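You operate a simulated robot arm through the tools that you are given. There is no shell and no other tool.

Carry out the task below with a simulated robot arm. There is one attempt and no reset: what you move stays moved.

## Task
Switch the parts washer off, pull the grey plug and take out the yellow chain clip.
Fine: lay the plug on the bench, clip into the green tray, lid shut again.

It is judged by the outcome, as a careful person would: the job done as asked, and still so three seconds after it is handed in. It fails if anything else is knocked over, pushed out of place, dropped, spilled or broken. Lids that push on must go on centred and level and be pressed home; caps that screw on are set level and turned clockwise until they are tight.

## Robot
A 6-joint arm with a three-finger gripper, fixed in place. Base frame: the origin is on the floor under the middle of its stand, x ahead of it, y to its left, z up. Readings come in m, rad, newtons and seconds.
It reaches about 1.213 m from its shoulder. Its first joint turns from -2.897 to 2.897 rad. Payload 4.89 kg.
The tool frame sits at the grasp point between the pads (the TCP): z along the fingers, y along the line on which they close. The tips reach 0.03 m beyond it. The gripper opens to 0.164 m; its body begins 0.125 m behind the TCP.
Orientation is told as [roll, pitch, yaw] about the base's x, y, z axes, in that order, counted from this pose: with the fingers straight down and closing along the base's y, the tool's x points along the base's -x, its y along +y and its z along -z.

## Interface
- The arm moves only by the tool step_arm. Its argument "steps" is a list of rows, each an object of numbers (a shift or turn left out is 0, a gripper value left out holds the last): "tx", "ty", "tz": the shift along the base's x, y, z in units of 30 mm (1.0 is 30 mm); "ax", "ay", "az": the turn, a rotation vector about the base's x, y, z in units of 8 degrees (1.0 is 8 degrees). In form: [{"tx": .., "ty": .., "tz": .., "ax": .., "ay": .., "az": ..}, ...]. A call has 1 to 20 rows; each row shifts and turns the commanded pose from where the row before left it. "hand" is the finger opening in m, from 0 to 0.164, set as the call begins (left out, the last holds). A call with a number of a shift or a turn outside -1 to 1 is refused whole. Each row takes 0.2 s and may step no farther than 0.05 m and 0.15 rad from the row before; otherwise, or with a gripper value out of range, the whole call is refused. Where a pose cannot be reached the arm comes as near as it can. A force on the tool above 90 N (or 10 N above the force at the start of the call, whichever is more), or a blocked arm, ends the call early, and 0.2 s more pass. Each finger travels about 0.108 m/s and halts on what it meets, pressing with about 35 N; the grip force reading is that of the motor and also rises with nothing between the fingers. The clock runs only during rows and for 0.2 s after the last one: add rows that do not move to give the fingers time. The reply holds the time, the measured pose of the TCP, the force on the tool along the base axes, the opening and the grip force, in the units named above and with some noise, with the torque about the TCP (base axes, N m) and any sound that the robot's microphone picked up, and new pictures: "pictures" is both (left out), scene, wrist or none.
- Cameras (640 x 400 px; columns grow to the right, rows downward): "scene" is fixed at [0.2179, 0.498, 1.4922]; the picture's right is [-0.98, -0.19, 0.00], its down [-0.04, 0.23, -0.97] and it looks along [0.18, -0.95, -0.24] (base axes); focal length 331 px, centre (320, 200). "wrist" rides on the gripper at [0.076, -0.002, -0.152] in the tool frame; the picture's right is [0.02, 1.00, 0.00], its down [-0.88, 0.02, -0.47] and it looks along [-0.47, 0.01, 0.88] (tool axes); focal length 247 px, centre (320, 200). There is no depth. A picture from a camera that has moved, and an enlarged one, comes with that camera's place and axes in the base frame and with its lens.
- lift_body(by): moves the trunk up (or, below 0, down) by that many m; the arm rides with it, the base frame stays. It gives what a move gives, with no picture.
- inspect(camera, box): a new picture of the part [left, top, right, bottom] of that camera's present view, enlarged. The clock stands still meanwhile.
- sign_off(): hands the job in; it is judged then, once.

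Nothing tells you positions but the pictures and the camera data. Unless the task says otherwise, let go and move clear before handing in.

The tools are called after "Call:" by a JSON object that holds its "api" and its "payload". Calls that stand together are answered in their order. step_arm: Moves the arm, as the interface text tells. Its arguments: {"type":"object","properties":{"steps":{"type":"array","items":{"type":"object","properties":{"tx":{"type":"number"},"ty":{"type":"number"},"tz":{"type":"number"},"ax":{"type":"number"},"ay":{"type":"number"},"az":{"type":"number"}}}},"hand":{"type":"number"},"pictures":{"type":"string","enum":["both","scene","wrist","none"]}},"required":["steps"]} The other tools are called the same way: lift_body (by) moves the trunk up or down; inspect (camera, box) takes an enlarged picture of a part of a camera's view; sign_off () hands the job in.

At the start:

```text
t: 0.0
eef_pos: [0.0061, -0.6252, 1.461]
tool_rot: [-0.001, 0.0, -0.001]
force: [-0.1, -0.5, 0.8]
torque: [-0.02, 0.0, 0.0]
grip_width: 0.1643
grip_force: 0.1
trunk travel left (down, up): [-0.3, 0.09]
```

scene: 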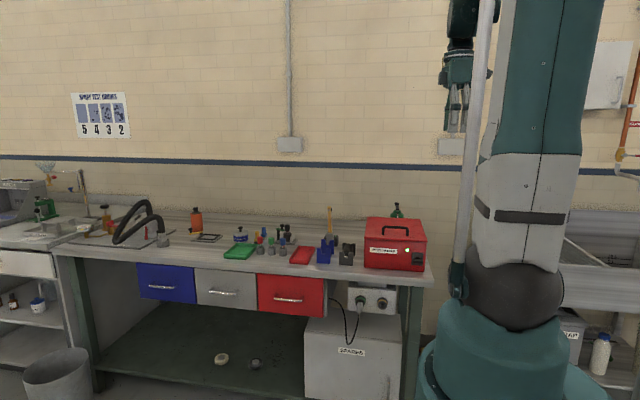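
wrist: 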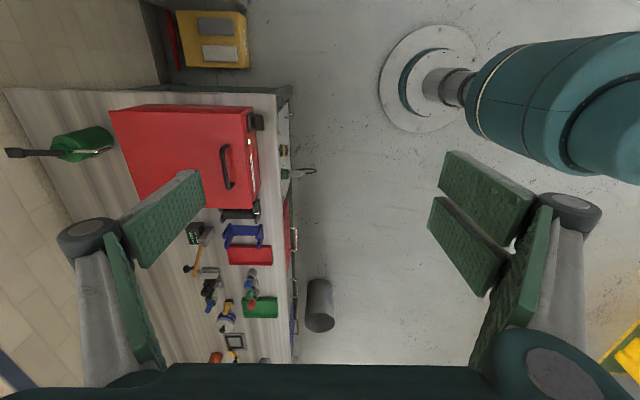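

I see a bench with a red box (likely the parts washer) with a handle on its lid, a switch on its front, and a socket box beneath the bench edge with a grey plug. I'll take enlarged views before moving.

Call:
{"api": "inspect", "payload": {"camera": "scene", "box": [340, 190, 450, 340]}}

Call:
{"api": "inspect", "payload": {"camera": "scene", "box": [210, 190, 370, 290]}}

Call:
{"api": "inspect", "payload": {"camera": "wrist", "box": [100, 80, 340, 230]}}

Call:
{"api": "inspect", "payload": {"camera": "wrist", "box": [160, 190, 340, 370]}}

```text
2.67 times, centred on (395, 265) of scene
camera zoom: at [0.2179, 0.498, 1.4922], right [-0.98, -0.19, 0.0], down [-0.04, 0.23, -0.97], along [0.18, -0.95, -0.24], focal length 883 px, centre (120, 27)
```

zoom: 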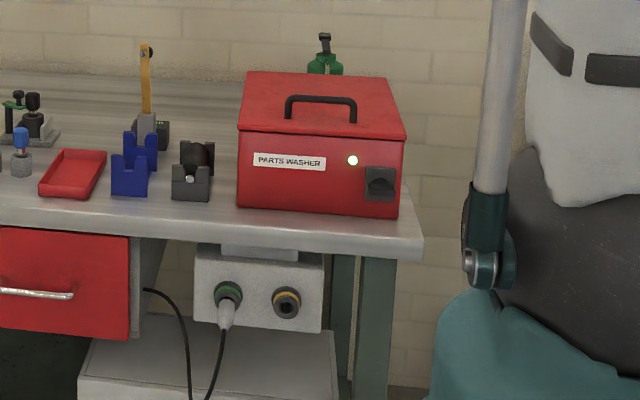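

```text
4.00 times, centred on (290, 240) of scene
camera zoom: at [0.2179, 0.498, 1.4922], right [-0.98, -0.19, 0.0], down [-0.04, 0.23, -0.97], along [0.18, -0.95, -0.24], focal length 1324 px, centre (440, 40)
```

zoom: 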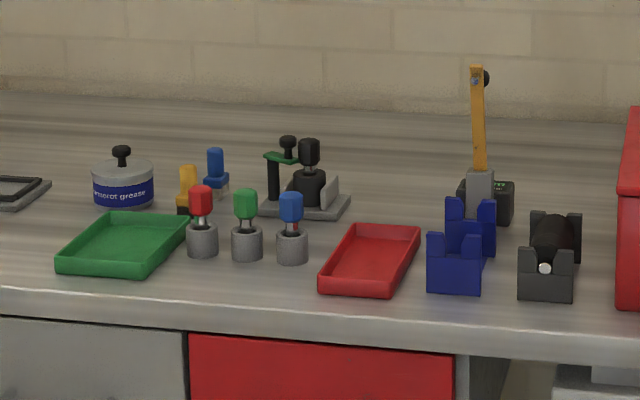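

```text
2.67 times, centred on (220, 155) of wrist
camera zoom: at [-0.0682, -0.626, 1.6122], right [-0.02, 1.0, 0.0], down [0.88, 0.02, 0.47], along [0.47, 0.01, -0.88], focal length 659 px, centre (587, 320)
```

zoom: 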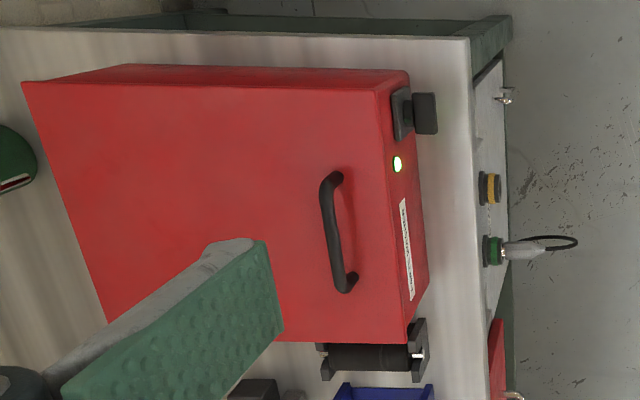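

```text
2.22 times, centred on (250, 280) of wrist
camera zoom: at [-0.0682, -0.626, 1.6122], right [-0.02, 1.0, 0.0], down [0.88, 0.02, 0.47], along [0.47, 0.01, -0.88], focal length 549 px, centre (476, 22)
```

zoom: 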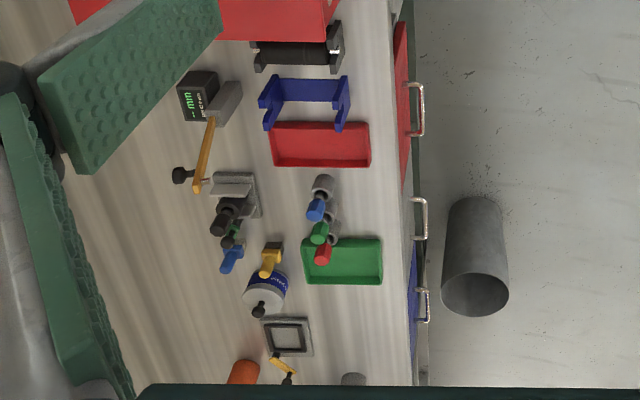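

I triangulate the washer at roughly x 0.03–0.28, y −0.81 to −1.11, with its top at z≈1.02. The switch is near (0.06, −0.79, 0.95), the plug near (0.28, −0.71, 0.75), and the green tray near (0.85, −0.87, 0.89). Next I tilt the gripper toward the washer and lower it for a closer look.

Call:
{"api": "step_arm", "payload": {"steps": [{"tx": -0.2, "tz": -0.8, "ax": -1}, {"tx": -0.2, "tz": -0.8, "ax": -1}, {"tx": -0.2, "tz": -0.8, "ax": -1}, {"tx": -0.2, "tz": -0.8, "ax": -1}, {"tx": -0.2, "ty": 0.2, "tz": -0.8, "ax": -1}, {"tx": -0.2, "ty": 0.2, "tz": -0.8, "ax": -1}, {"tx": -0.2, "ty": 0.2, "tz": -0.8}, {"tx": -0.2, "ty": 0.2, "tz": -0.8}, {"tz": -0.8}, {"tz": -0.8}], "pictures": "both"}}

```text
t: 1.2
eef_pos: [-0.0315, -0.7101, 1.36]
tool_rot: [-0.671, -0.001, 0.001]
force: [0.1, -0.6, -1.5]
torque: [0.11, -0.01, 0.0]
grip_width: 0.1641
grip_force: 0.0
trunk travel left (down, up): [-0.3, 0.09]
stopped in row 6: the arm was blocked; the commanded pose is now the measured one
camera wrist: at [-0.1068, -0.6166, 1.4806], right [-0.02, 0.78, -0.62], down [0.88, 0.31, 0.36], along [0.47, -0.54, -0.7], focal length 247 px, centre (320, 200)
```

scene: 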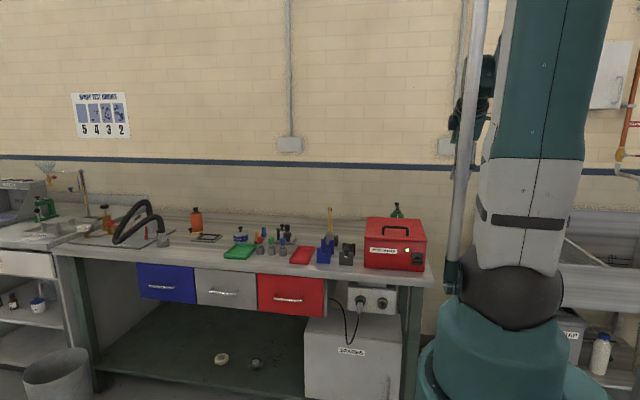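
wrist: 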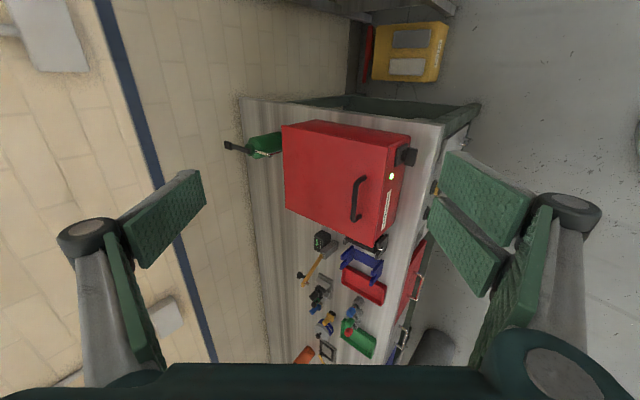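

The arm was blocked partway, probably because it folded too close to its base. I'll inspect the view from this pose.

Call:
{"api": "inspect", "payload": {"camera": "wrist", "box": [270, 90, 450, 250]}}

Call:
{"api": "inspect", "payload": {"camera": "wrist", "box": [280, 220, 420, 370]}}

Call:
{"api": "inspect", "payload": {"camera": "scene", "box": [400, 0, 640, 150]}}

Call:
{"api": "inspect", "payload": {"camera": "scene", "box": [390, 235, 430, 275]}}

```text
2.50 times, centred on (360, 170) of wrist
camera zoom: at [-0.1068, -0.6166, 1.4806], right [-0.02, 0.78, -0.62], down [0.88, 0.31, 0.36], along [0.47, -0.54, -0.7], focal length 617 px, centre (220, 275)
```

zoom: 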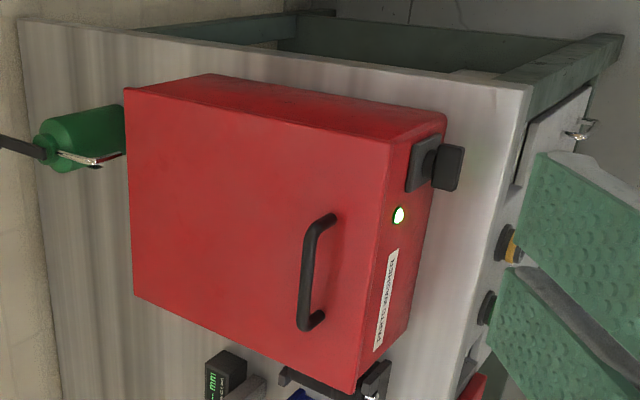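

```text
2.67 times, centred on (350, 295) of wrist
camera zoom: at [-0.1068, -0.6166, 1.4806], right [-0.02, 0.78, -0.62], down [0.88, 0.31, 0.36], along [0.47, -0.54, -0.7], focal length 659 px, centre (240, -53)
```

zoom: 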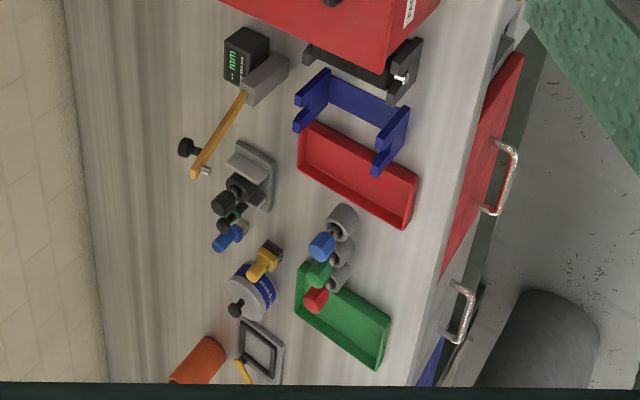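

```text
2.67 times, centred on (520, 75) of scene
camera zoom: at [0.2179, 0.498, 1.4922], right [-0.98, -0.19, 0.0], down [-0.04, 0.23, -0.97], along [0.18, -0.95, -0.24], focal length 883 px, centre (-213, 533)
```

zoom: 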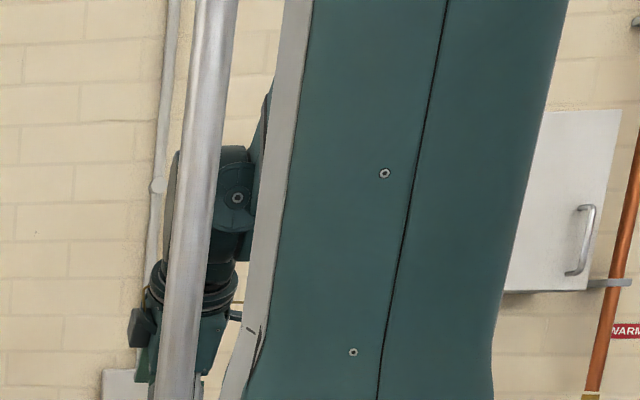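

```text
10.00 times, centred on (410, 255) of scene
camera zoom: at [0.2179, 0.498, 1.4922], right [-0.98, -0.19, 0.0], down [-0.04, 0.23, -0.97], along [0.18, -0.95, -0.24], focal length 3311 px, centre (-580, -350)
```

zoom: 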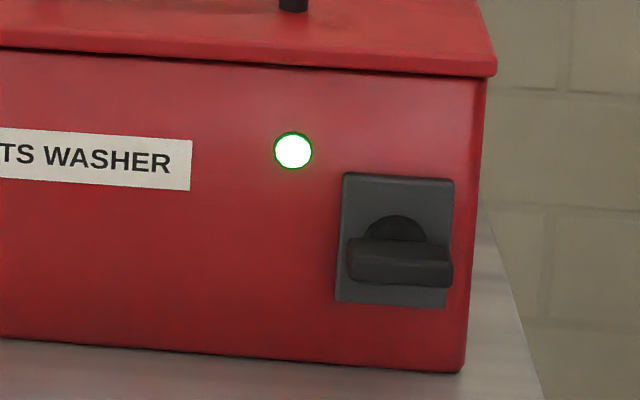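

The switch is a rotary knob whose bar is now horizontal, with the green lamp lit. I'll move farther out and lower in small steps to find the arm's reach limits.

Call:
{"api": "step_arm", "payload": {"steps": [{"tz": -0.8}, {"tz": -0.8}, {"tz": -0.8}], "pictures": "none"}}

```text
t: 2.0
eef_pos: [-0.0316, -0.708, 1.2879]
tool_rot: [-0.673, 0.0, 0.003]
force: [-0.3, -0.3, 1.1]
torque: [-0.03, 0.01, 0.0]
grip_width: 0.1639
grip_force: 0.1
trunk travel left (down, up): [-0.3, 0.09]
```

The arm moved down freely that time. I'll keep tilting in small steps.

Call:
{"api": "step_arm", "payload": {"steps": [{"ax": -0.5}, {"ax": -0.5}, {"ax": -0.5}, {"ax": -0.5}, {"ax": -0.5}, {"ax": -0.5}], "pictures": "none"}}

```text
t: 3.4
eef_pos: [-0.0316, -0.7072, 1.2898]
tool_rot: [-1.094, 0.002, 0.001]
force: [0.8, 0.1, 0.0]
torque: [0.0, 0.0, -0.02]
grip_width: 0.164
grip_force: 0.0
trunk travel left (down, up): [-0.3, 0.09]
```

Call:
{"api": "step_arm", "payload": {"steps": [{"ax": -0.5}, {"ax": -0.5}, {"ax": -0.5}, {"ax": -0.5}, {"ax": -0.5}, {"ax": -0.5}, {"ax": -0.41}], "pictures": "both"}}

```text
t: 5.0
eef_pos: [-0.0291, -0.7078, 1.2891]
tool_rot: [-1.552, -0.003, -0.002]
force: [0.3, 0.7, 0.4]
torque: [0.0, 0.0, 0.04]
grip_width: 0.1637
grip_force: 0.1
trunk travel left (down, up): [-0.3, 0.09]
camera wrist: at [-0.1047, -0.555, 1.2928], right [-0.02, 0.02, -1.0], down [0.88, 0.47, -0.01], along [0.47, -0.88, -0.03], focal length 247 px, centre (320, 200)
```

scene: 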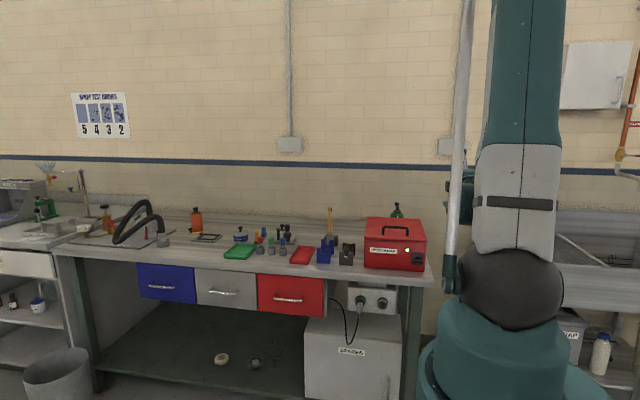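
wrist: 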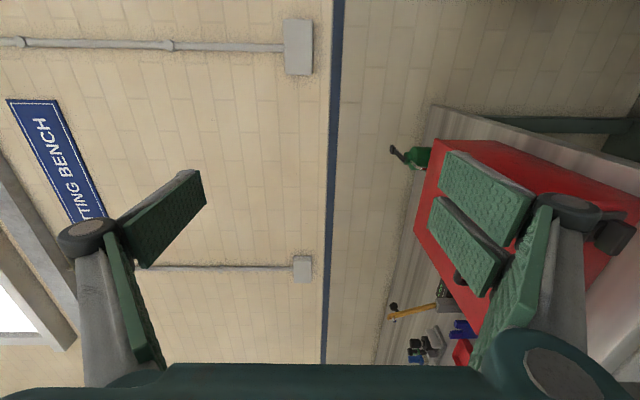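

The horizontal pose is reachable. I'll go down further while staying in front of the bench, to see the knob up close between the fingers.

Call:
{"api": "step_arm", "payload": {"steps": [{"tz": -0.7, "tx": -0.1}, {"tz": -0.7, "tx": -0.1}, {"tz": -0.7, "tx": -0.1, "ty": 0.1}, {"tz": -0.7, "tx": -0.1, "ty": 0.1}, {"tz": -0.7, "tx": -0.1, "ty": 0.1}, {"tz": -0.7, "tx": -0.1, "ty": 0.1}, {"tz": -0.7, "ty": 0.1}, {"tz": -0.7, "ty": 0.1}], "pictures": "both"}}

```text
t: 6.8
eef_pos: [-0.0461, -0.7345, 1.2647]
tool_rot: [-1.55, -0.002, -0.005]
force: [-0.8, 0.2, -0.7]
torque: [0.03, 0.01, 0.01]
grip_width: 0.164
grip_force: 0.1
out of reach, approached as far as the arm can: row 1, 2, 3, 4, 5, 6, 7, 8
trunk travel left (down, up): [-0.3, 0.09]
camera wrist: at [-0.1214, -0.5828, 1.2685], right [-0.02, 0.02, -1.0], down [0.88, 0.47, -0.01], along [0.47, -0.88, -0.03], focal length 247 px, centre (320, 200)
```

scene: 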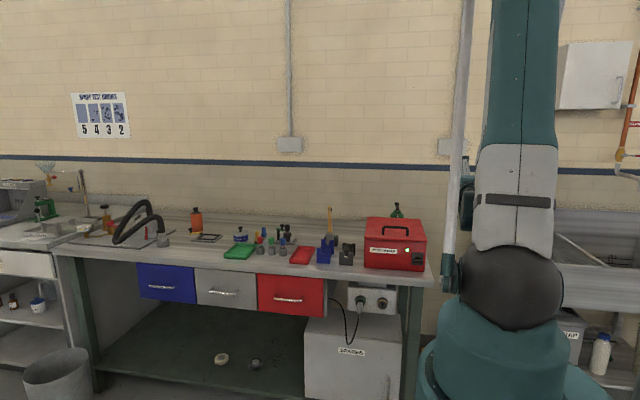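
wrist: 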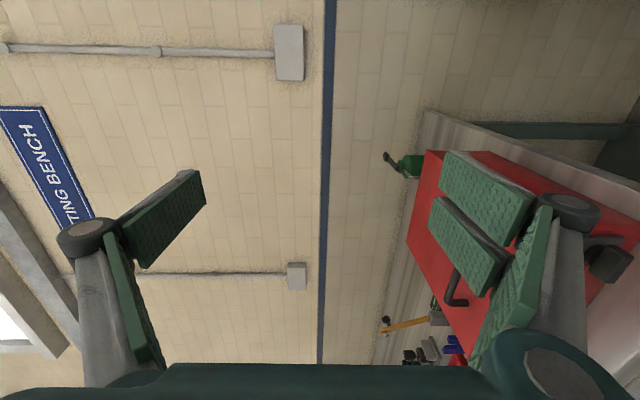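

The arm can't fold any closer at this height, but the enlarged views are sharp. I'll study the knob, plug, lid and tray through the scene camera.

Call:
{"api": "inspect", "payload": {"camera": "scene", "box": [408, 250, 426, 270]}}

Call:
{"api": "inspect", "payload": {"camera": "scene", "box": [340, 280, 400, 320]}}

Call:
{"api": "inspect", "payload": {"camera": "scene", "box": [360, 200, 440, 250]}}

Call:
{"api": "inspect", "payload": {"camera": "scene", "box": [220, 222, 300, 272]}}

Call:
{"api": "inspect", "payload": {"camera": "scene", "box": [320, 280, 400, 360]}}

```text
16.00 times, centred on (417, 260) of scene
camera zoom: at [0.2179, 0.498, 1.4922], right [-0.98, -0.19, 0.0], down [-0.04, 0.23, -0.97], along [0.18, -0.95, -0.24], focal length 5297 px, centre (-1232, -760)
```

zoom: 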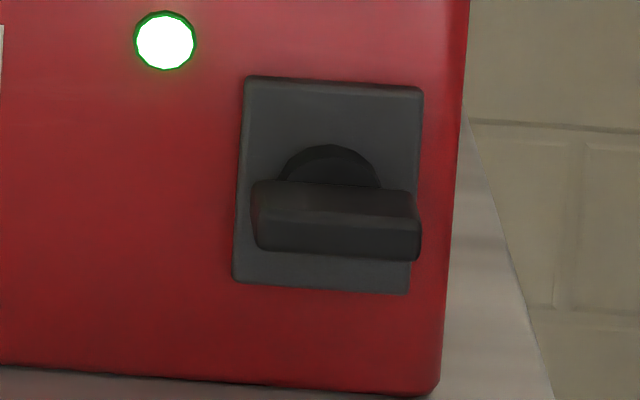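

```text
10.00 times, centred on (370, 300) of scene
camera zoom: at [0.2179, 0.498, 1.4922], right [-0.98, -0.19, 0.0], down [-0.04, 0.23, -0.97], along [0.18, -0.95, -0.24], focal length 3311 px, centre (-180, -800)
```

zoom: 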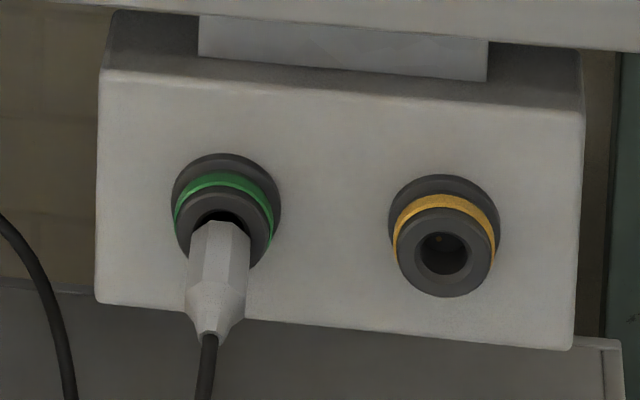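

```text
8.00 times, centred on (400, 225) of scene
camera zoom: at [0.2179, 0.498, 1.4922], right [-0.98, -0.19, 0.0], down [-0.04, 0.23, -0.97], along [0.18, -0.95, -0.24], focal length 2649 px, centre (-320, 0)
```

zoom: 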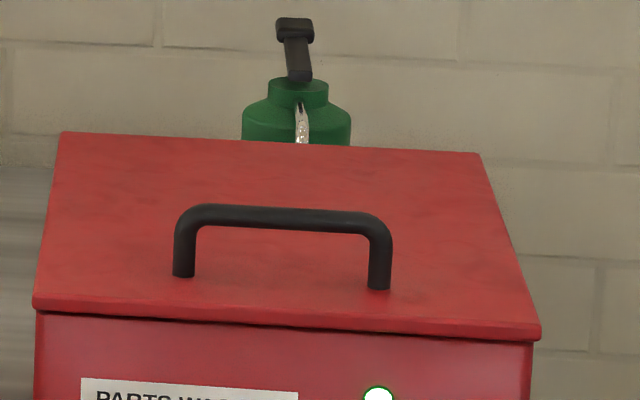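

```text
8.00 times, centred on (260, 247) of scene
camera zoom: at [0.2179, 0.498, 1.4922], right [-0.98, -0.19, 0.0], down [-0.04, 0.23, -0.97], along [0.18, -0.95, -0.24], focal length 2649 px, centre (800, -176)
```

zoom: 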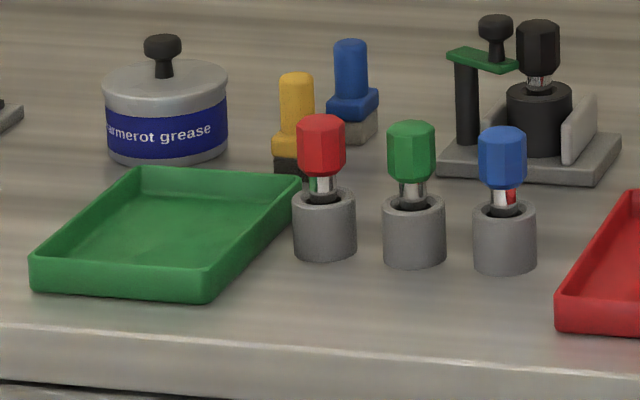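

```text
5.00 times, centred on (360, 320) of scene
camera zoom: at [0.2179, 0.498, 1.4922], right [-0.98, -0.19, 0.0], down [-0.04, 0.23, -0.97], along [0.18, -0.95, -0.24], focal length 1655 px, centre (120, -400)
```

zoom: 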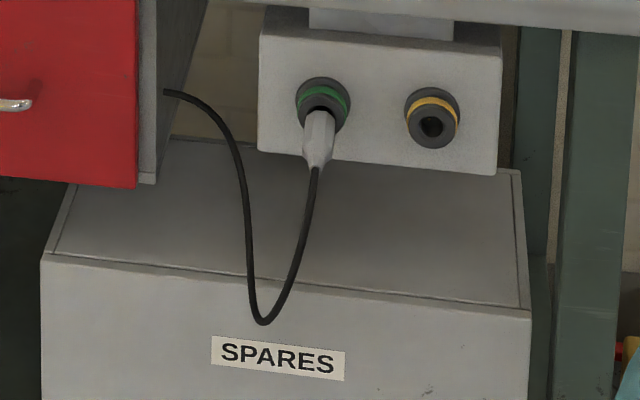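

The switch bar is horizontal now, and I'll try pushing its +x end down to switch off. First I back the arm up and away from the fold limit and check that the commanded pose tracks.

Call:
{"api": "step_arm", "payload": {"steps": [{"tz": 0.7}, {"tz": 0.7}, {"tz": 0.7}], "pictures": "none"}}

```text
t: 7.6
eef_pos: [-0.0434, -0.7357, 1.3276]
tool_rot: [-1.551, -0.002, -0.003]
force: [0.2, -0.2, 0.3]
torque: [-0.02, 0.0, -0.02]
grip_width: 0.1639
grip_force: 0.1
trunk travel left (down, up): [-0.3, 0.09]
```

The commanded pose follows the measured one. I'll go back to fingers-down above the front of the washer.

Call:
{"api": "step_arm", "payload": {"steps": [{"ax": 1, "tx": 0.42}, {"ax": 1, "tx": 0.42}, {"ax": 1, "tx": 0.42}, {"ax": 1, "tx": 0.42}, {"ax": 1, "tx": 0.42}, {"ax": 1, "tx": 0.42}, {"ax": 1, "tx": 0.42, "ty": 0.2}, {"ax": 1, "tx": 0.42, "ty": 0.2}, {"ax": 1, "tx": 0.42, "ty": 0.2}, {"ax": 1, "tx": 0.42, "ty": 0.3}, {"ax": 1.0, "tx": 0.42, "ty": 0.3}, {"ax": 0.11, "tz": -0.8}, {"tz": -0.8}, {"tz": -0.8}, {"tz": -0.8}], "pictures": "both"}}

```text
t: 10.8
eef_pos: [0.0931, -0.7003, 1.2313]
tool_rot: [-0.015, 0.001, 0.002]
force: [-0.4, -0.3, 0.4]
torque: [0.01, 0.03, -0.02]
grip_width: 0.1638
grip_force: 0.1
trunk travel left (down, up): [-0.3, 0.09]
camera wrist: at [0.0171, -0.7002, 1.3824], right [-0.02, 1.0, -0.02], down [0.88, 0.03, 0.47], along [0.47, 0.0, -0.88], focal length 247 px, centre (320, 200)
```

scene: 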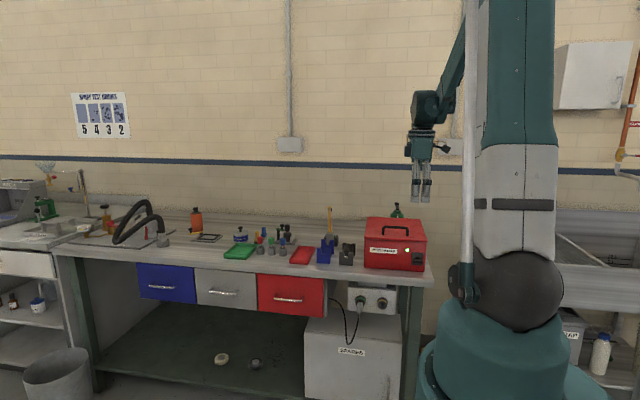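
wrist: 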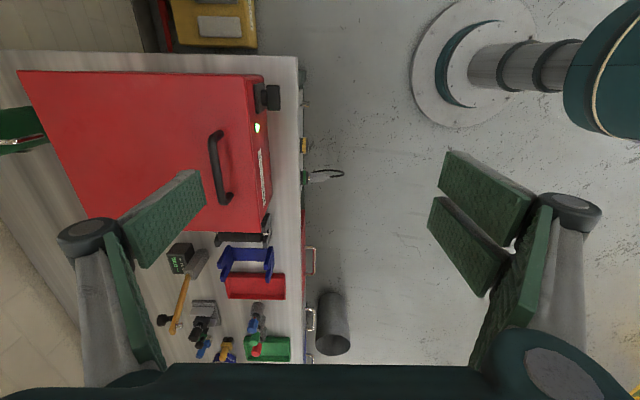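

Call:
{"api": "inspect", "payload": {"camera": "wrist", "box": [200, 70, 360, 210]}}

Call:
{"api": "inspect", "payload": {"camera": "scene", "box": [380, 80, 480, 280]}}

Call:
{"api": "inspect", "payload": {"camera": "wrist", "box": [290, 120, 350, 220]}}

```text
2.86 times, centred on (280, 140) of wrist
camera zoom: at [0.0171, -0.7002, 1.3824], right [-0.02, 1.0, -0.02], down [0.88, 0.03, 0.47], along [0.47, 0.0, -0.88], focal length 706 px, centre (434, 371)
```

zoom: 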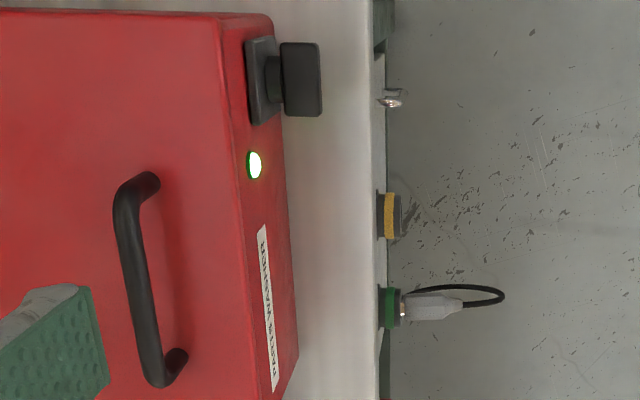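

```text
2.00 times, centred on (430, 180) of scene
camera zoom: at [0.2179, 0.498, 1.4922], right [-0.98, -0.19, 0.0], down [-0.04, 0.23, -0.97], along [0.18, -0.95, -0.24], focal length 662 px, centre (100, 240)
```

zoom: 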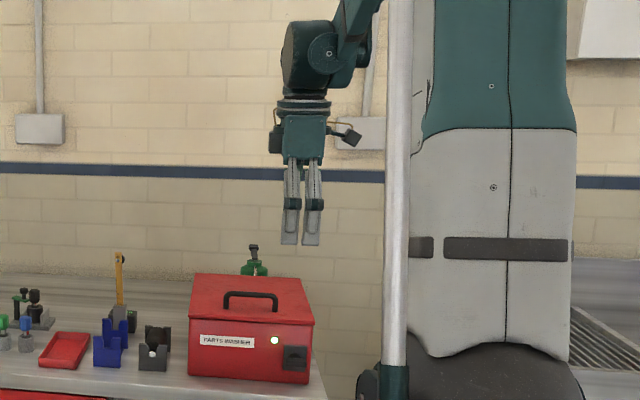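

```text
4.00 times, centred on (320, 170) of wrist
camera zoom: at [0.0171, -0.7002, 1.3824], right [-0.02, 1.0, -0.02], down [0.88, 0.03, 0.47], along [0.47, 0.0, -0.88], focal length 988 px, centre (320, 320)
```

zoom: 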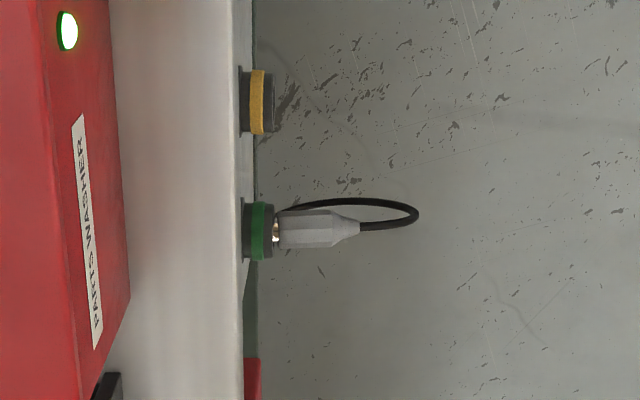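

Call:
{"api": "inspect", "payload": {"camera": "scene", "box": [340, 260, 440, 320]}}

Call:
{"api": "inspect", "payload": {"camera": "scene", "box": [395, 85, 465, 210]}}

Call:
{"api": "inspect", "payload": {"camera": "wrist", "box": [240, 50, 320, 130]}}

```text
6.40 times, centred on (390, 290) of scene
camera zoom: at [0.2179, 0.498, 1.4922], right [-0.98, -0.19, 0.0], down [-0.04, 0.23, -0.97], along [0.18, -0.95, -0.24], focal length 2119 px, centre (-128, -376)
```

zoom: 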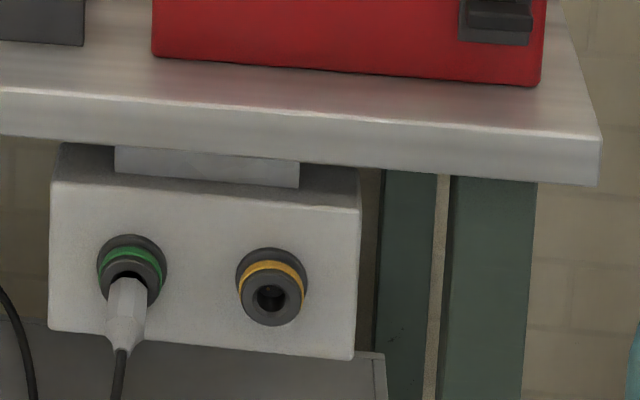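

```text
3.20 times, centred on (430, 148) of scene
camera zoom: at [0.2179, 0.498, 1.4922], right [-0.98, -0.19, 0.0], down [-0.04, 0.23, -0.97], along [0.18, -0.95, -0.24], focal length 1060 px, centre (-32, 368)
```

zoom: 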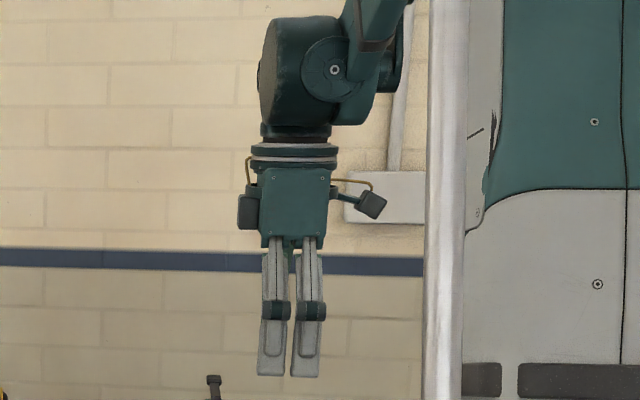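

```text
5.00 times, centred on (280, 90) of wrist
camera zoom: at [0.0171, -0.7002, 1.3824], right [-0.02, 1.0, -0.02], down [0.88, 0.03, 0.47], along [0.47, 0.0, -0.88], focal length 1235 px, centre (520, 750)
```

zoom: 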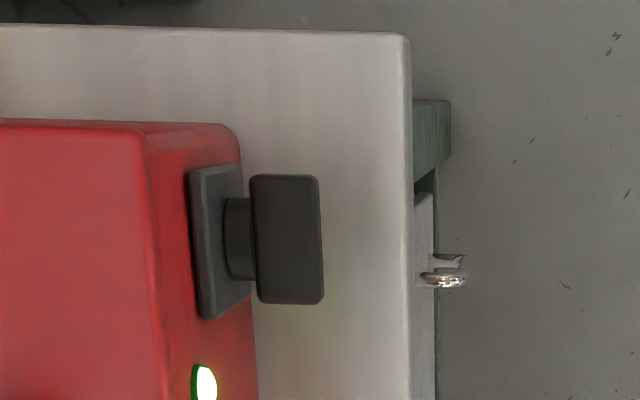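

The knob axis is at about (0.0615, y, 0.943), with the bar spanning x 0.042–0.081 and y −0.794 to −0.771. I'll tilt about 20° and bring the single finger above the bar's +x end.

Call:
{"api": "step_arm", "payload": {"steps": [{"ax": -0.8, "ty": 0.1}, {"ax": -0.8, "ty": 0.1}, {"ax": -0.79, "tx": -0.2}, {"tz": -0.9}, {"tz": -0.9}, {"tz": -0.9}, {"tz": -0.9}, {"tz": -0.9}, {"tz": -0.9}, {"tz": -0.9}], "pictures": "both"}}

```text
t: 13.0
eef_pos: [0.0855, -0.6942, 1.0416]
tool_rot: [-0.35, -0.001, 0.002]
force: [0.5, 0.5, 0.0]
torque: [-0.04, 0.01, 0.0]
grip_width: 0.1639
grip_force: 0.1
trunk travel left (down, up): [-0.3, 0.09]
camera wrist: at [0.0107, -0.6434, 1.1847], right [-0.02, 0.94, -0.34], down [0.88, 0.18, 0.44], along [0.47, -0.29, -0.83], focal length 247 px, centre (320, 200)
```

scene: 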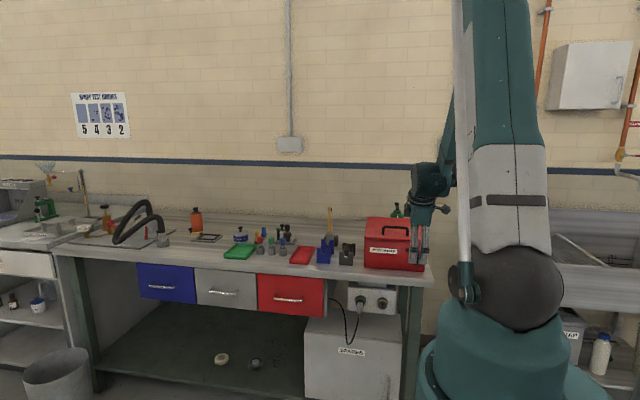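
wrist: 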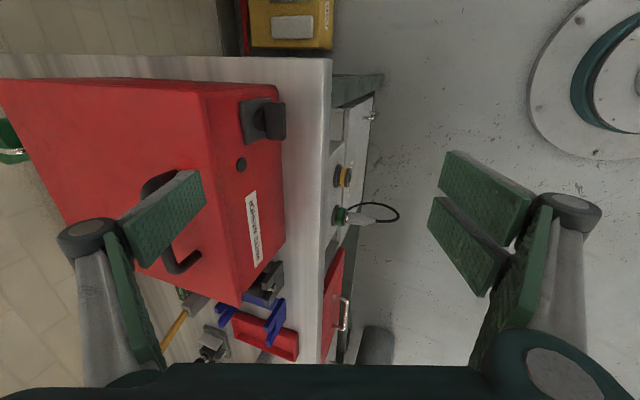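

The indicator looks dark in this view, so I'll inspect it closely before moving on.

Call:
{"api": "inspect", "payload": {"camera": "wrist", "box": [200, 70, 330, 190]}}

Call:
{"api": "inspect", "payload": {"camera": "scene", "box": [380, 205, 450, 285]}}

```text
3.33 times, centred on (265, 130) of wrist
camera zoom: at [0.0107, -0.6434, 1.1847], right [-0.02, 0.94, -0.34], down [0.88, 0.18, 0.44], along [0.47, -0.29, -0.83], focal length 823 px, centre (503, 433)
```

zoom: 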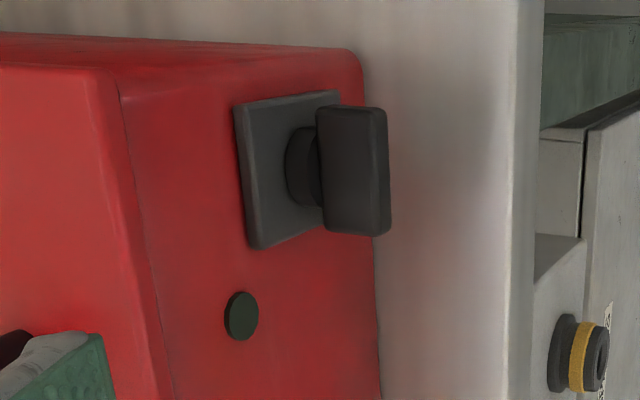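

```text
5.00 times, centred on (415, 245) of scene
camera zoom: at [0.2179, 0.498, 1.4922], right [-0.98, -0.19, 0.0], down [-0.04, 0.23, -0.97], along [0.18, -0.95, -0.24], focal length 1655 px, centre (-155, -25)
```

zoom: 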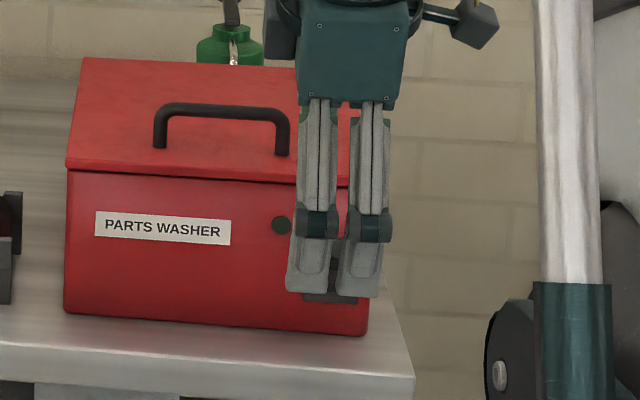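

The lamp is dark although I haven't touched the knob. I'll wait briefly to see if it's blinking.

Call:
{"api": "step_arm", "payload": {"steps": [{}, {}, {}], "pictures": "scene"}}

Call:
{"api": "inspect", "payload": {"camera": "scene", "box": [380, 235, 440, 275]}}

```text
t: 13.8
eef_pos: [0.0866, -0.6949, 1.0414]
tool_rot: [-0.35, 0.001, 0.001]
force: [0.1, 0.0, 0.3]
torque: [0.0, -0.01, -0.01]
grip_width: 0.1639
grip_force: 0.1
trunk travel left (down, up): [-0.3, 0.09]
```

scene: 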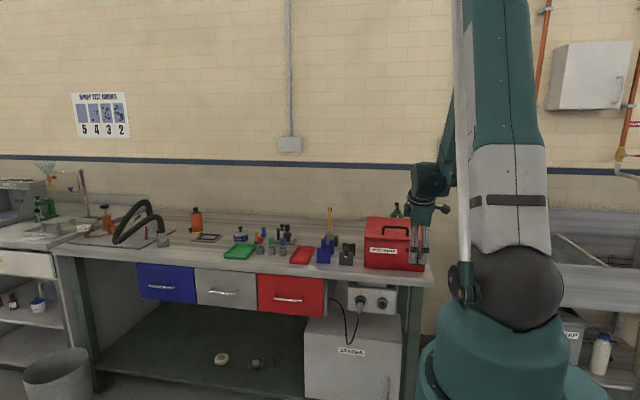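

```text
10.00 times, centred on (410, 255) of scene
camera zoom: at [0.2179, 0.498, 1.4922], right [-0.98, -0.19, 0.0], down [-0.04, 0.23, -0.97], along [0.18, -0.95, -0.24], focal length 3311 px, centre (-580, -350)
```

zoom: 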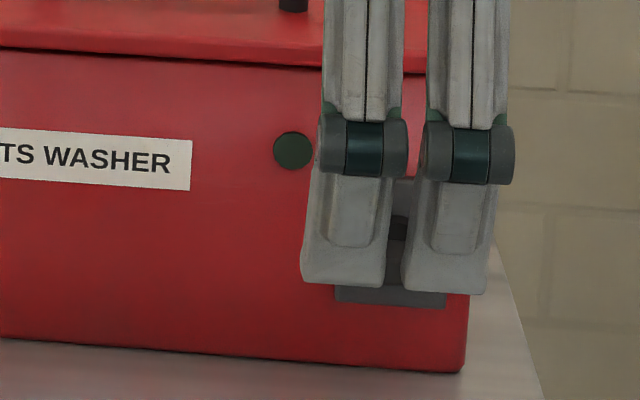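

Call:
{"api": "step_arm", "payload": {"steps": [{}, {}, {}, {}, {}, {}, {}, {}], "pictures": "none"}}

Call:
{"api": "inspect", "payload": {"camera": "scene", "box": [380, 235, 440, 275]}}

```text
t: 15.6
eef_pos: [0.0875, -0.6948, 1.0412]
tool_rot: [-0.35, 0.0, 0.001]
force: [-0.2, 0.2, 0.0]
torque: [-0.01, 0.02, -0.02]
grip_width: 0.1639
grip_force: 0.0
trunk travel left (down, up): [-0.3, 0.09]
```

```text
10.00 times, centred on (410, 255) of scene
camera zoom: at [0.2179, 0.498, 1.4922], right [-0.98, -0.19, 0.0], down [-0.04, 0.23, -0.97], along [0.18, -0.95, -0.24], focal length 3311 px, centre (-580, -350)
```

zoom: 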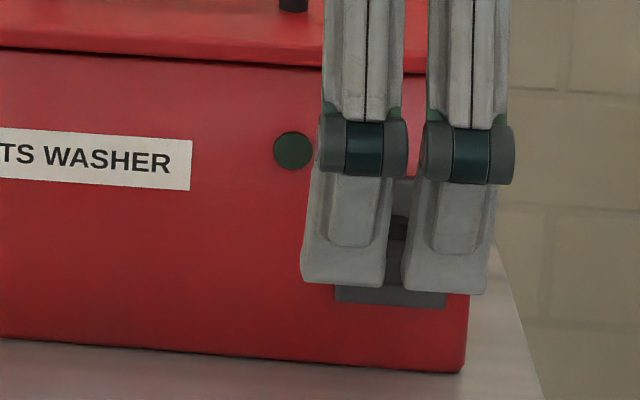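

The lamp stays dark while the knob hasn't moved, so I can't rely on the lamp alone. I'll turn the knob itself, starting by lowering the fingertip to just above the bar's +x end.

Call:
{"api": "step_arm", "payload": {"steps": [{"tz": -0.7}, {"tz": -0.7}, {"tz": -0.7}, {"tz": -0.6}], "pictures": "both"}}

Call:
{"api": "inspect", "payload": {"camera": "wrist", "box": [100, 60, 320, 240]}}

Call:
{"api": "inspect", "payload": {"camera": "scene", "box": [380, 235, 440, 275]}}

```text
t: 16.6
eef_pos: [0.087, -0.694, 0.9607]
tool_rot: [-0.349, -0.001, 0.001]
force: [0.6, 0.7, -0.7]
torque: [0.01, 0.01, -0.02]
grip_width: 0.1641
grip_force: 0.1
trunk travel left (down, up): [-0.3, 0.09]
camera wrist: at [0.0111, -0.6432, 1.1036], right [-0.02, 0.94, -0.34], down [0.88, 0.18, 0.44], along [0.47, -0.29, -0.83], focal length 247 px, centre (320, 200)
```

scene: 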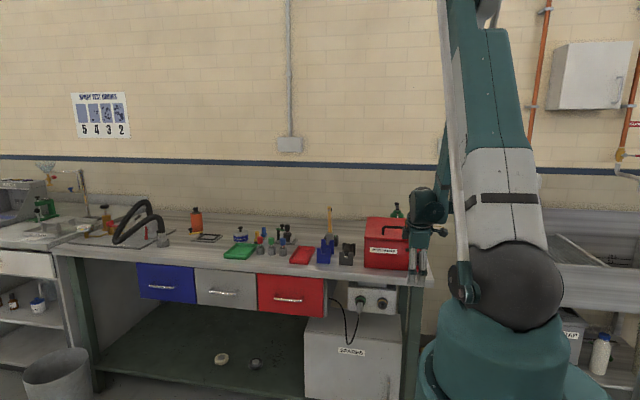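
wrist: 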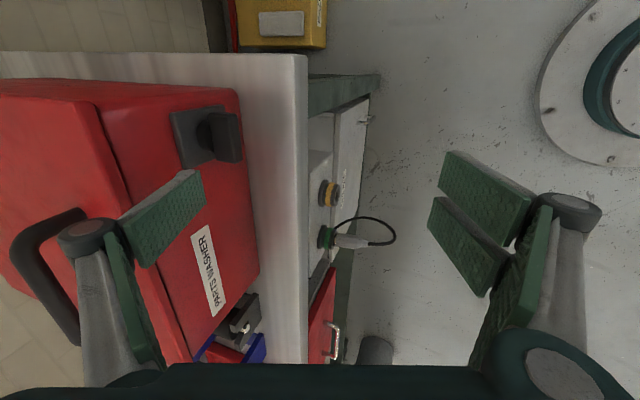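

```text
2.22 times, centred on (210, 150) of wrist
camera zoom: at [0.0111, -0.6432, 1.1036], right [-0.02, 0.94, -0.34], down [0.88, 0.18, 0.44], along [0.47, -0.29, -0.83], focal length 549 px, centre (564, 311)
```

zoom: 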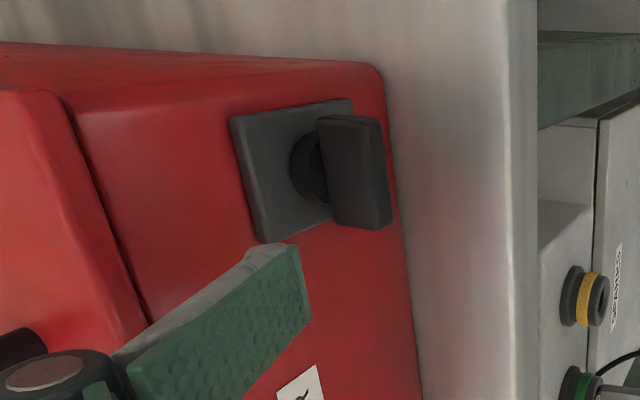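

```text
10.00 times, centred on (410, 255) of scene
camera zoom: at [0.2179, 0.498, 1.4922], right [-0.98, -0.19, 0.0], down [-0.04, 0.23, -0.97], along [0.18, -0.95, -0.24], focal length 3311 px, centre (-580, -350)
```

zoom: 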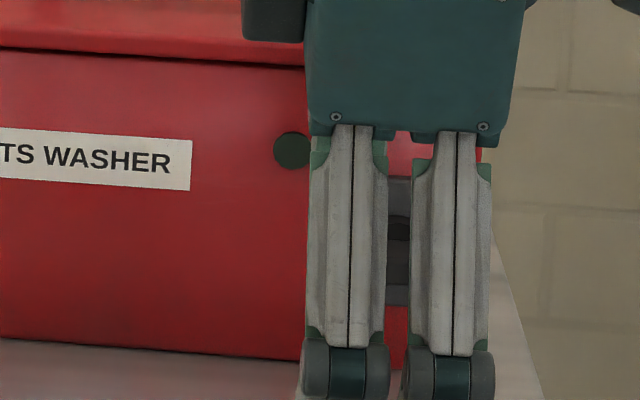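

The open fingertip ends higher than I assumed (z≈0.98), still above the bar end. I'll lower it slowly onto the bar and watch the force.

Call:
{"api": "step_arm", "payload": {"steps": [{"tz": -0.4}, {"tz": -0.4}, {"tz": -0.2}, {"tz": -0.2}], "pictures": "wrist"}}

Call:
{"api": "inspect", "payload": {"camera": "wrist", "box": [100, 60, 320, 240]}}

```text
t: 17.6
eef_pos: [0.0861, -0.6936, 0.9261]
tool_rot: [-0.349, 0.002, 0.003]
force: [0.4, 0.7, 0.4]
torque: [-0.04, 0.01, 0.0]
grip_width: 0.1641
grip_force: 0.1
trunk travel left (down, up): [-0.3, 0.09]
camera wrist: at [0.011, -0.6431, 1.0678], right [-0.02, 0.94, -0.34], down [0.88, 0.18, 0.44], along [0.47, -0.29, -0.83], focal length 247 px, centre (320, 200)
```

wrist: 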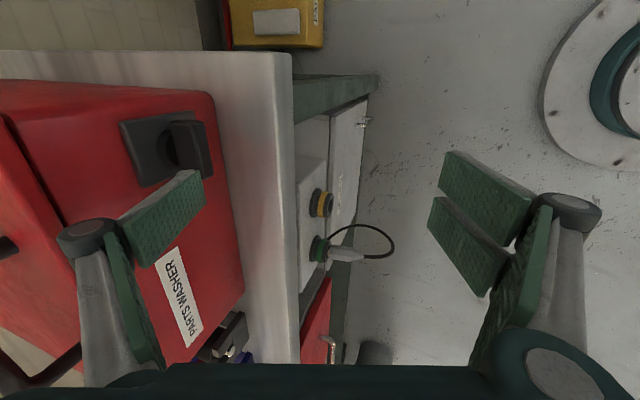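

```text
2.22 times, centred on (210, 150) of wrist
camera zoom: at [0.011, -0.6431, 1.0678], right [-0.02, 0.94, -0.34], down [0.88, 0.18, 0.44], along [0.47, -0.29, -0.83], focal length 549 px, centre (564, 311)
```

zoom: 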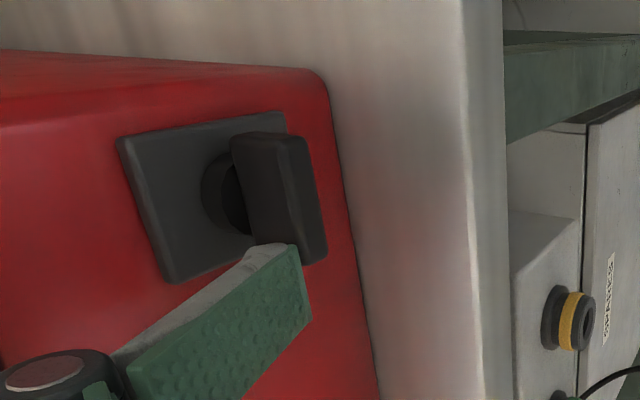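

Call:
{"api": "step_arm", "payload": {"steps": [{"tz": -0.15}, {"tz": -0.15}, {"tz": -0.15}], "pictures": "wrist"}}

Call:
{"api": "inspect", "payload": {"camera": "wrist", "box": [100, 60, 320, 240]}}

Call:
{"api": "inspect", "payload": {"camera": "scene", "box": [380, 235, 440, 275]}}

```text
t: 18.4
eef_pos: [0.0868, -0.6935, 0.9119]
tool_rot: [-0.349, 0.001, 0.001]
force: [-0.6, 0.5, 0.0]
torque: [0.0, 0.03, 0.03]
grip_width: 0.1641
grip_force: 0.0
trunk travel left (down, up): [-0.3, 0.09]
camera wrist: at [0.0113, -0.6435, 1.0545], right [-0.02, 0.94, -0.34], down [0.88, 0.18, 0.44], along [0.47, -0.29, -0.83], focal length 247 px, centre (320, 200)
```

wrist: 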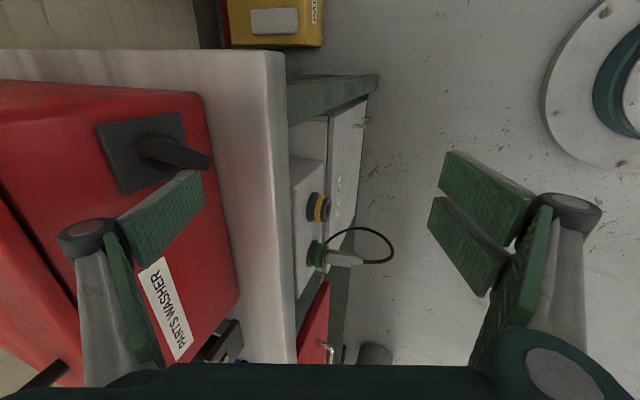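

```text
2.22 times, centred on (210, 150) of wrist
camera zoom: at [0.0113, -0.6435, 1.0545], right [-0.02, 0.94, -0.34], down [0.88, 0.18, 0.44], along [0.47, -0.29, -0.83], focal length 549 px, centre (564, 311)
```

zoom: 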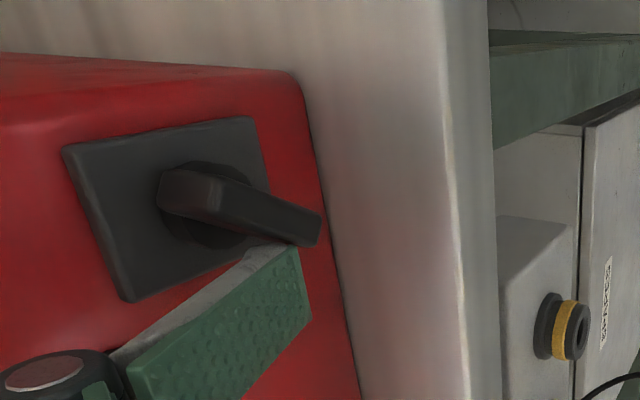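

```text
10.00 times, centred on (410, 255) of scene
camera zoom: at [0.2179, 0.498, 1.4922], right [-0.98, -0.19, 0.0], down [-0.04, 0.23, -0.97], along [0.18, -0.95, -0.24], focal length 3311 px, centre (-580, -350)
```

zoom: 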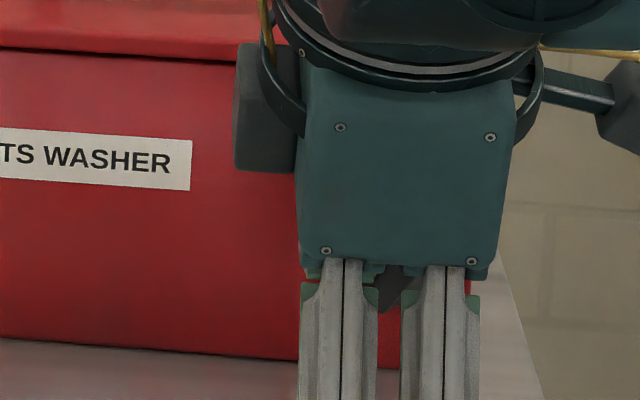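

The bar has turned about 60° under the push with very little force. I'll push down a little more and then sweep toward −x to finish the quarter turn.

Call:
{"api": "step_arm", "payload": {"steps": [{"tz": -0.15}, {"tz": -0.15}, {"tz": -0.15}], "pictures": "none"}}

Call:
{"api": "inspect", "payload": {"camera": "wrist", "box": [60, 60, 280, 240]}}

```text
t: 19.2
eef_pos: [0.0864, -0.6974, 0.9015]
tool_rot: [-0.346, 0.001, -0.002]
force: [-0.2, 0.0, -0.1]
torque: [-0.02, 0.0, -0.01]
grip_width: 0.1639
grip_force: 0.0
out of reach, approached as far as the arm can: row 3
trunk travel left (down, up): [-0.3, 0.09]
```

```text
2.22 times, centred on (170, 150) of wrist
camera zoom: at [0.0115, -0.6468, 1.0442], right [-0.02, 0.94, -0.34], down [0.88, 0.18, 0.44], along [0.47, -0.29, -0.83], focal length 549 px, centre (653, 311)
```

zoom: 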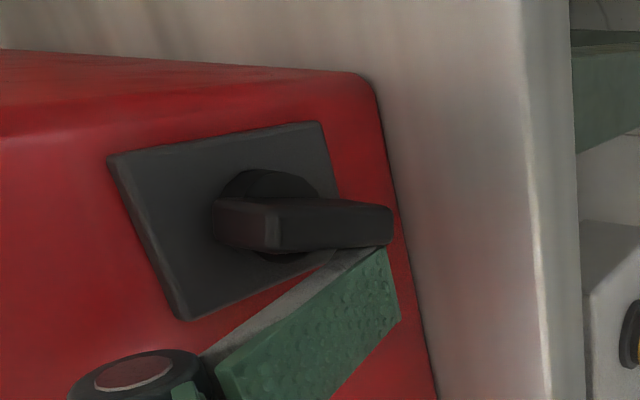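

Call:
{"api": "step_arm", "payload": {"steps": [{"tx": -0.1}, {"tx": -0.1}], "pictures": "none"}}

Call:
{"api": "inspect", "payload": {"camera": "wrist", "box": [60, 60, 280, 240]}}

```text
t: 19.8
eef_pos: [0.0815, -0.6975, 0.9012]
tool_rot: [-0.348, 0.0, 0.002]
force: [9.5, -1.8, -1.4]
torque: [0.17, 0.24, 0.76]
grip_width: 0.1635
grip_force: 0.1
trunk travel left (down, up): [-0.3, 0.09]
```

```text
2.22 times, centred on (170, 150) of wrist
camera zoom: at [0.0064, -0.6471, 1.0448], right [-0.02, 0.94, -0.34], down [0.88, 0.18, 0.44], along [0.47, -0.29, -0.83], focal length 549 px, centre (653, 311)
```

zoom: 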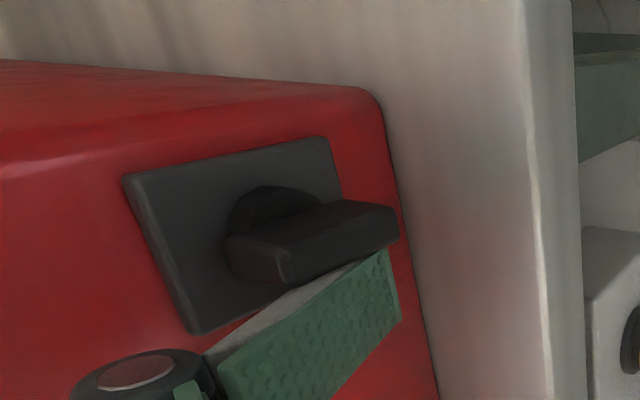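

The bar is now vertical and the tool feels a firm stop (about 9.5 N), so the knob is at its other end position. I'll back off and check it.

Call:
{"api": "step_arm", "payload": {"steps": [{"tx": 0.4}, {"tx": 0.4, "ty": 0.3}, {"tz": 0.5, "ty": 0.5}, {"tz": 0.9, "ty": 0.3}, {"tz": 0.9}, {"tz": 0.9}, {"tz": 0.9}, {"tz": 0.9}, {"tz": 0.9}], "pictures": "both"}}

Call:
{"api": "inspect", "payload": {"camera": "scene", "box": [390, 235, 440, 275]}}

Call:
{"api": "inspect", "payload": {"camera": "wrist", "box": [180, 60, 380, 260]}}

```text
t: 21.8
eef_pos: [0.1049, -0.6685, 1.0816]
tool_rot: [-0.348, -0.002, 0.0]
force: [0.5, -0.5, 0.7]
torque: [0.05, 0.02, 0.01]
grip_width: 0.1642
grip_force: 0.0
out of reach, approached as far as the arm can: row 2
trunk travel left (down, up): [-0.3, 0.09]
camera wrist: at [0.0298, -0.6164, 1.2245], right [-0.02, 0.94, -0.34], down [0.88, 0.18, 0.44], along [0.47, -0.29, -0.83], focal length 247 px, centre (320, 200)
```

scene: 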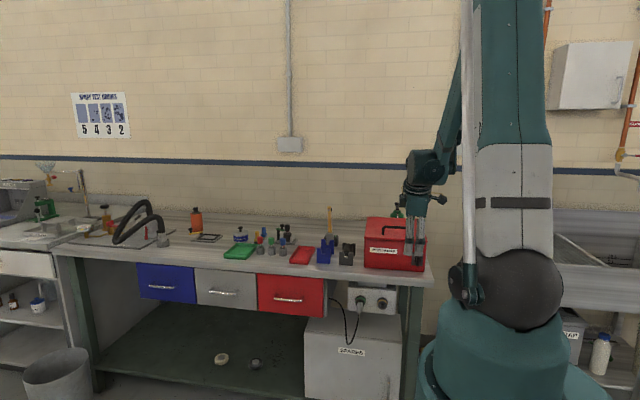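
wrist: 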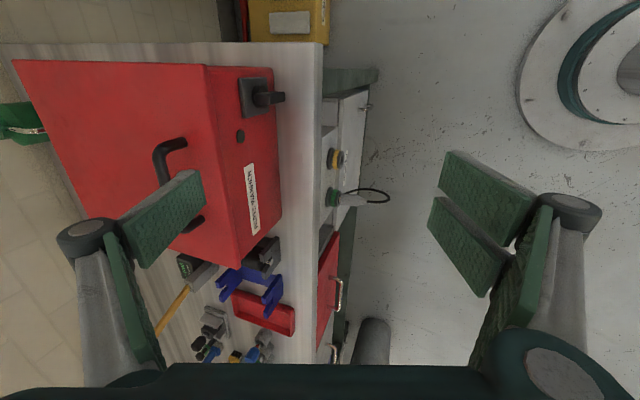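

```text
10.00 times, centred on (415, 255) of scene
camera zoom: at [0.2179, 0.498, 1.4922], right [-0.98, -0.19, 0.0], down [-0.04, 0.23, -0.97], along [0.18, -0.95, -0.24], focal length 3311 px, centre (-630, -350)
```

zoom: 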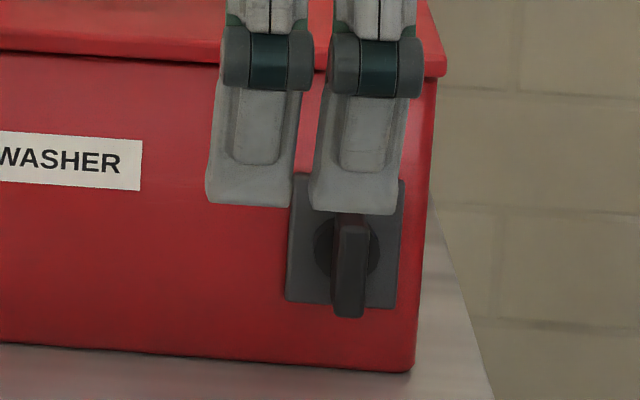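

```text
2.00 times, centred on (280, 160) of wrist
camera zoom: at [0.0298, -0.6164, 1.2245], right [-0.02, 0.94, -0.34], down [0.88, 0.18, 0.44], along [0.47, -0.29, -0.83], focal length 494 px, centre (400, 280)
```

zoom: 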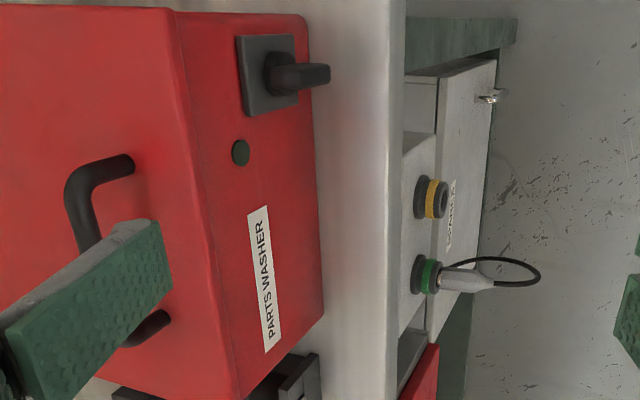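

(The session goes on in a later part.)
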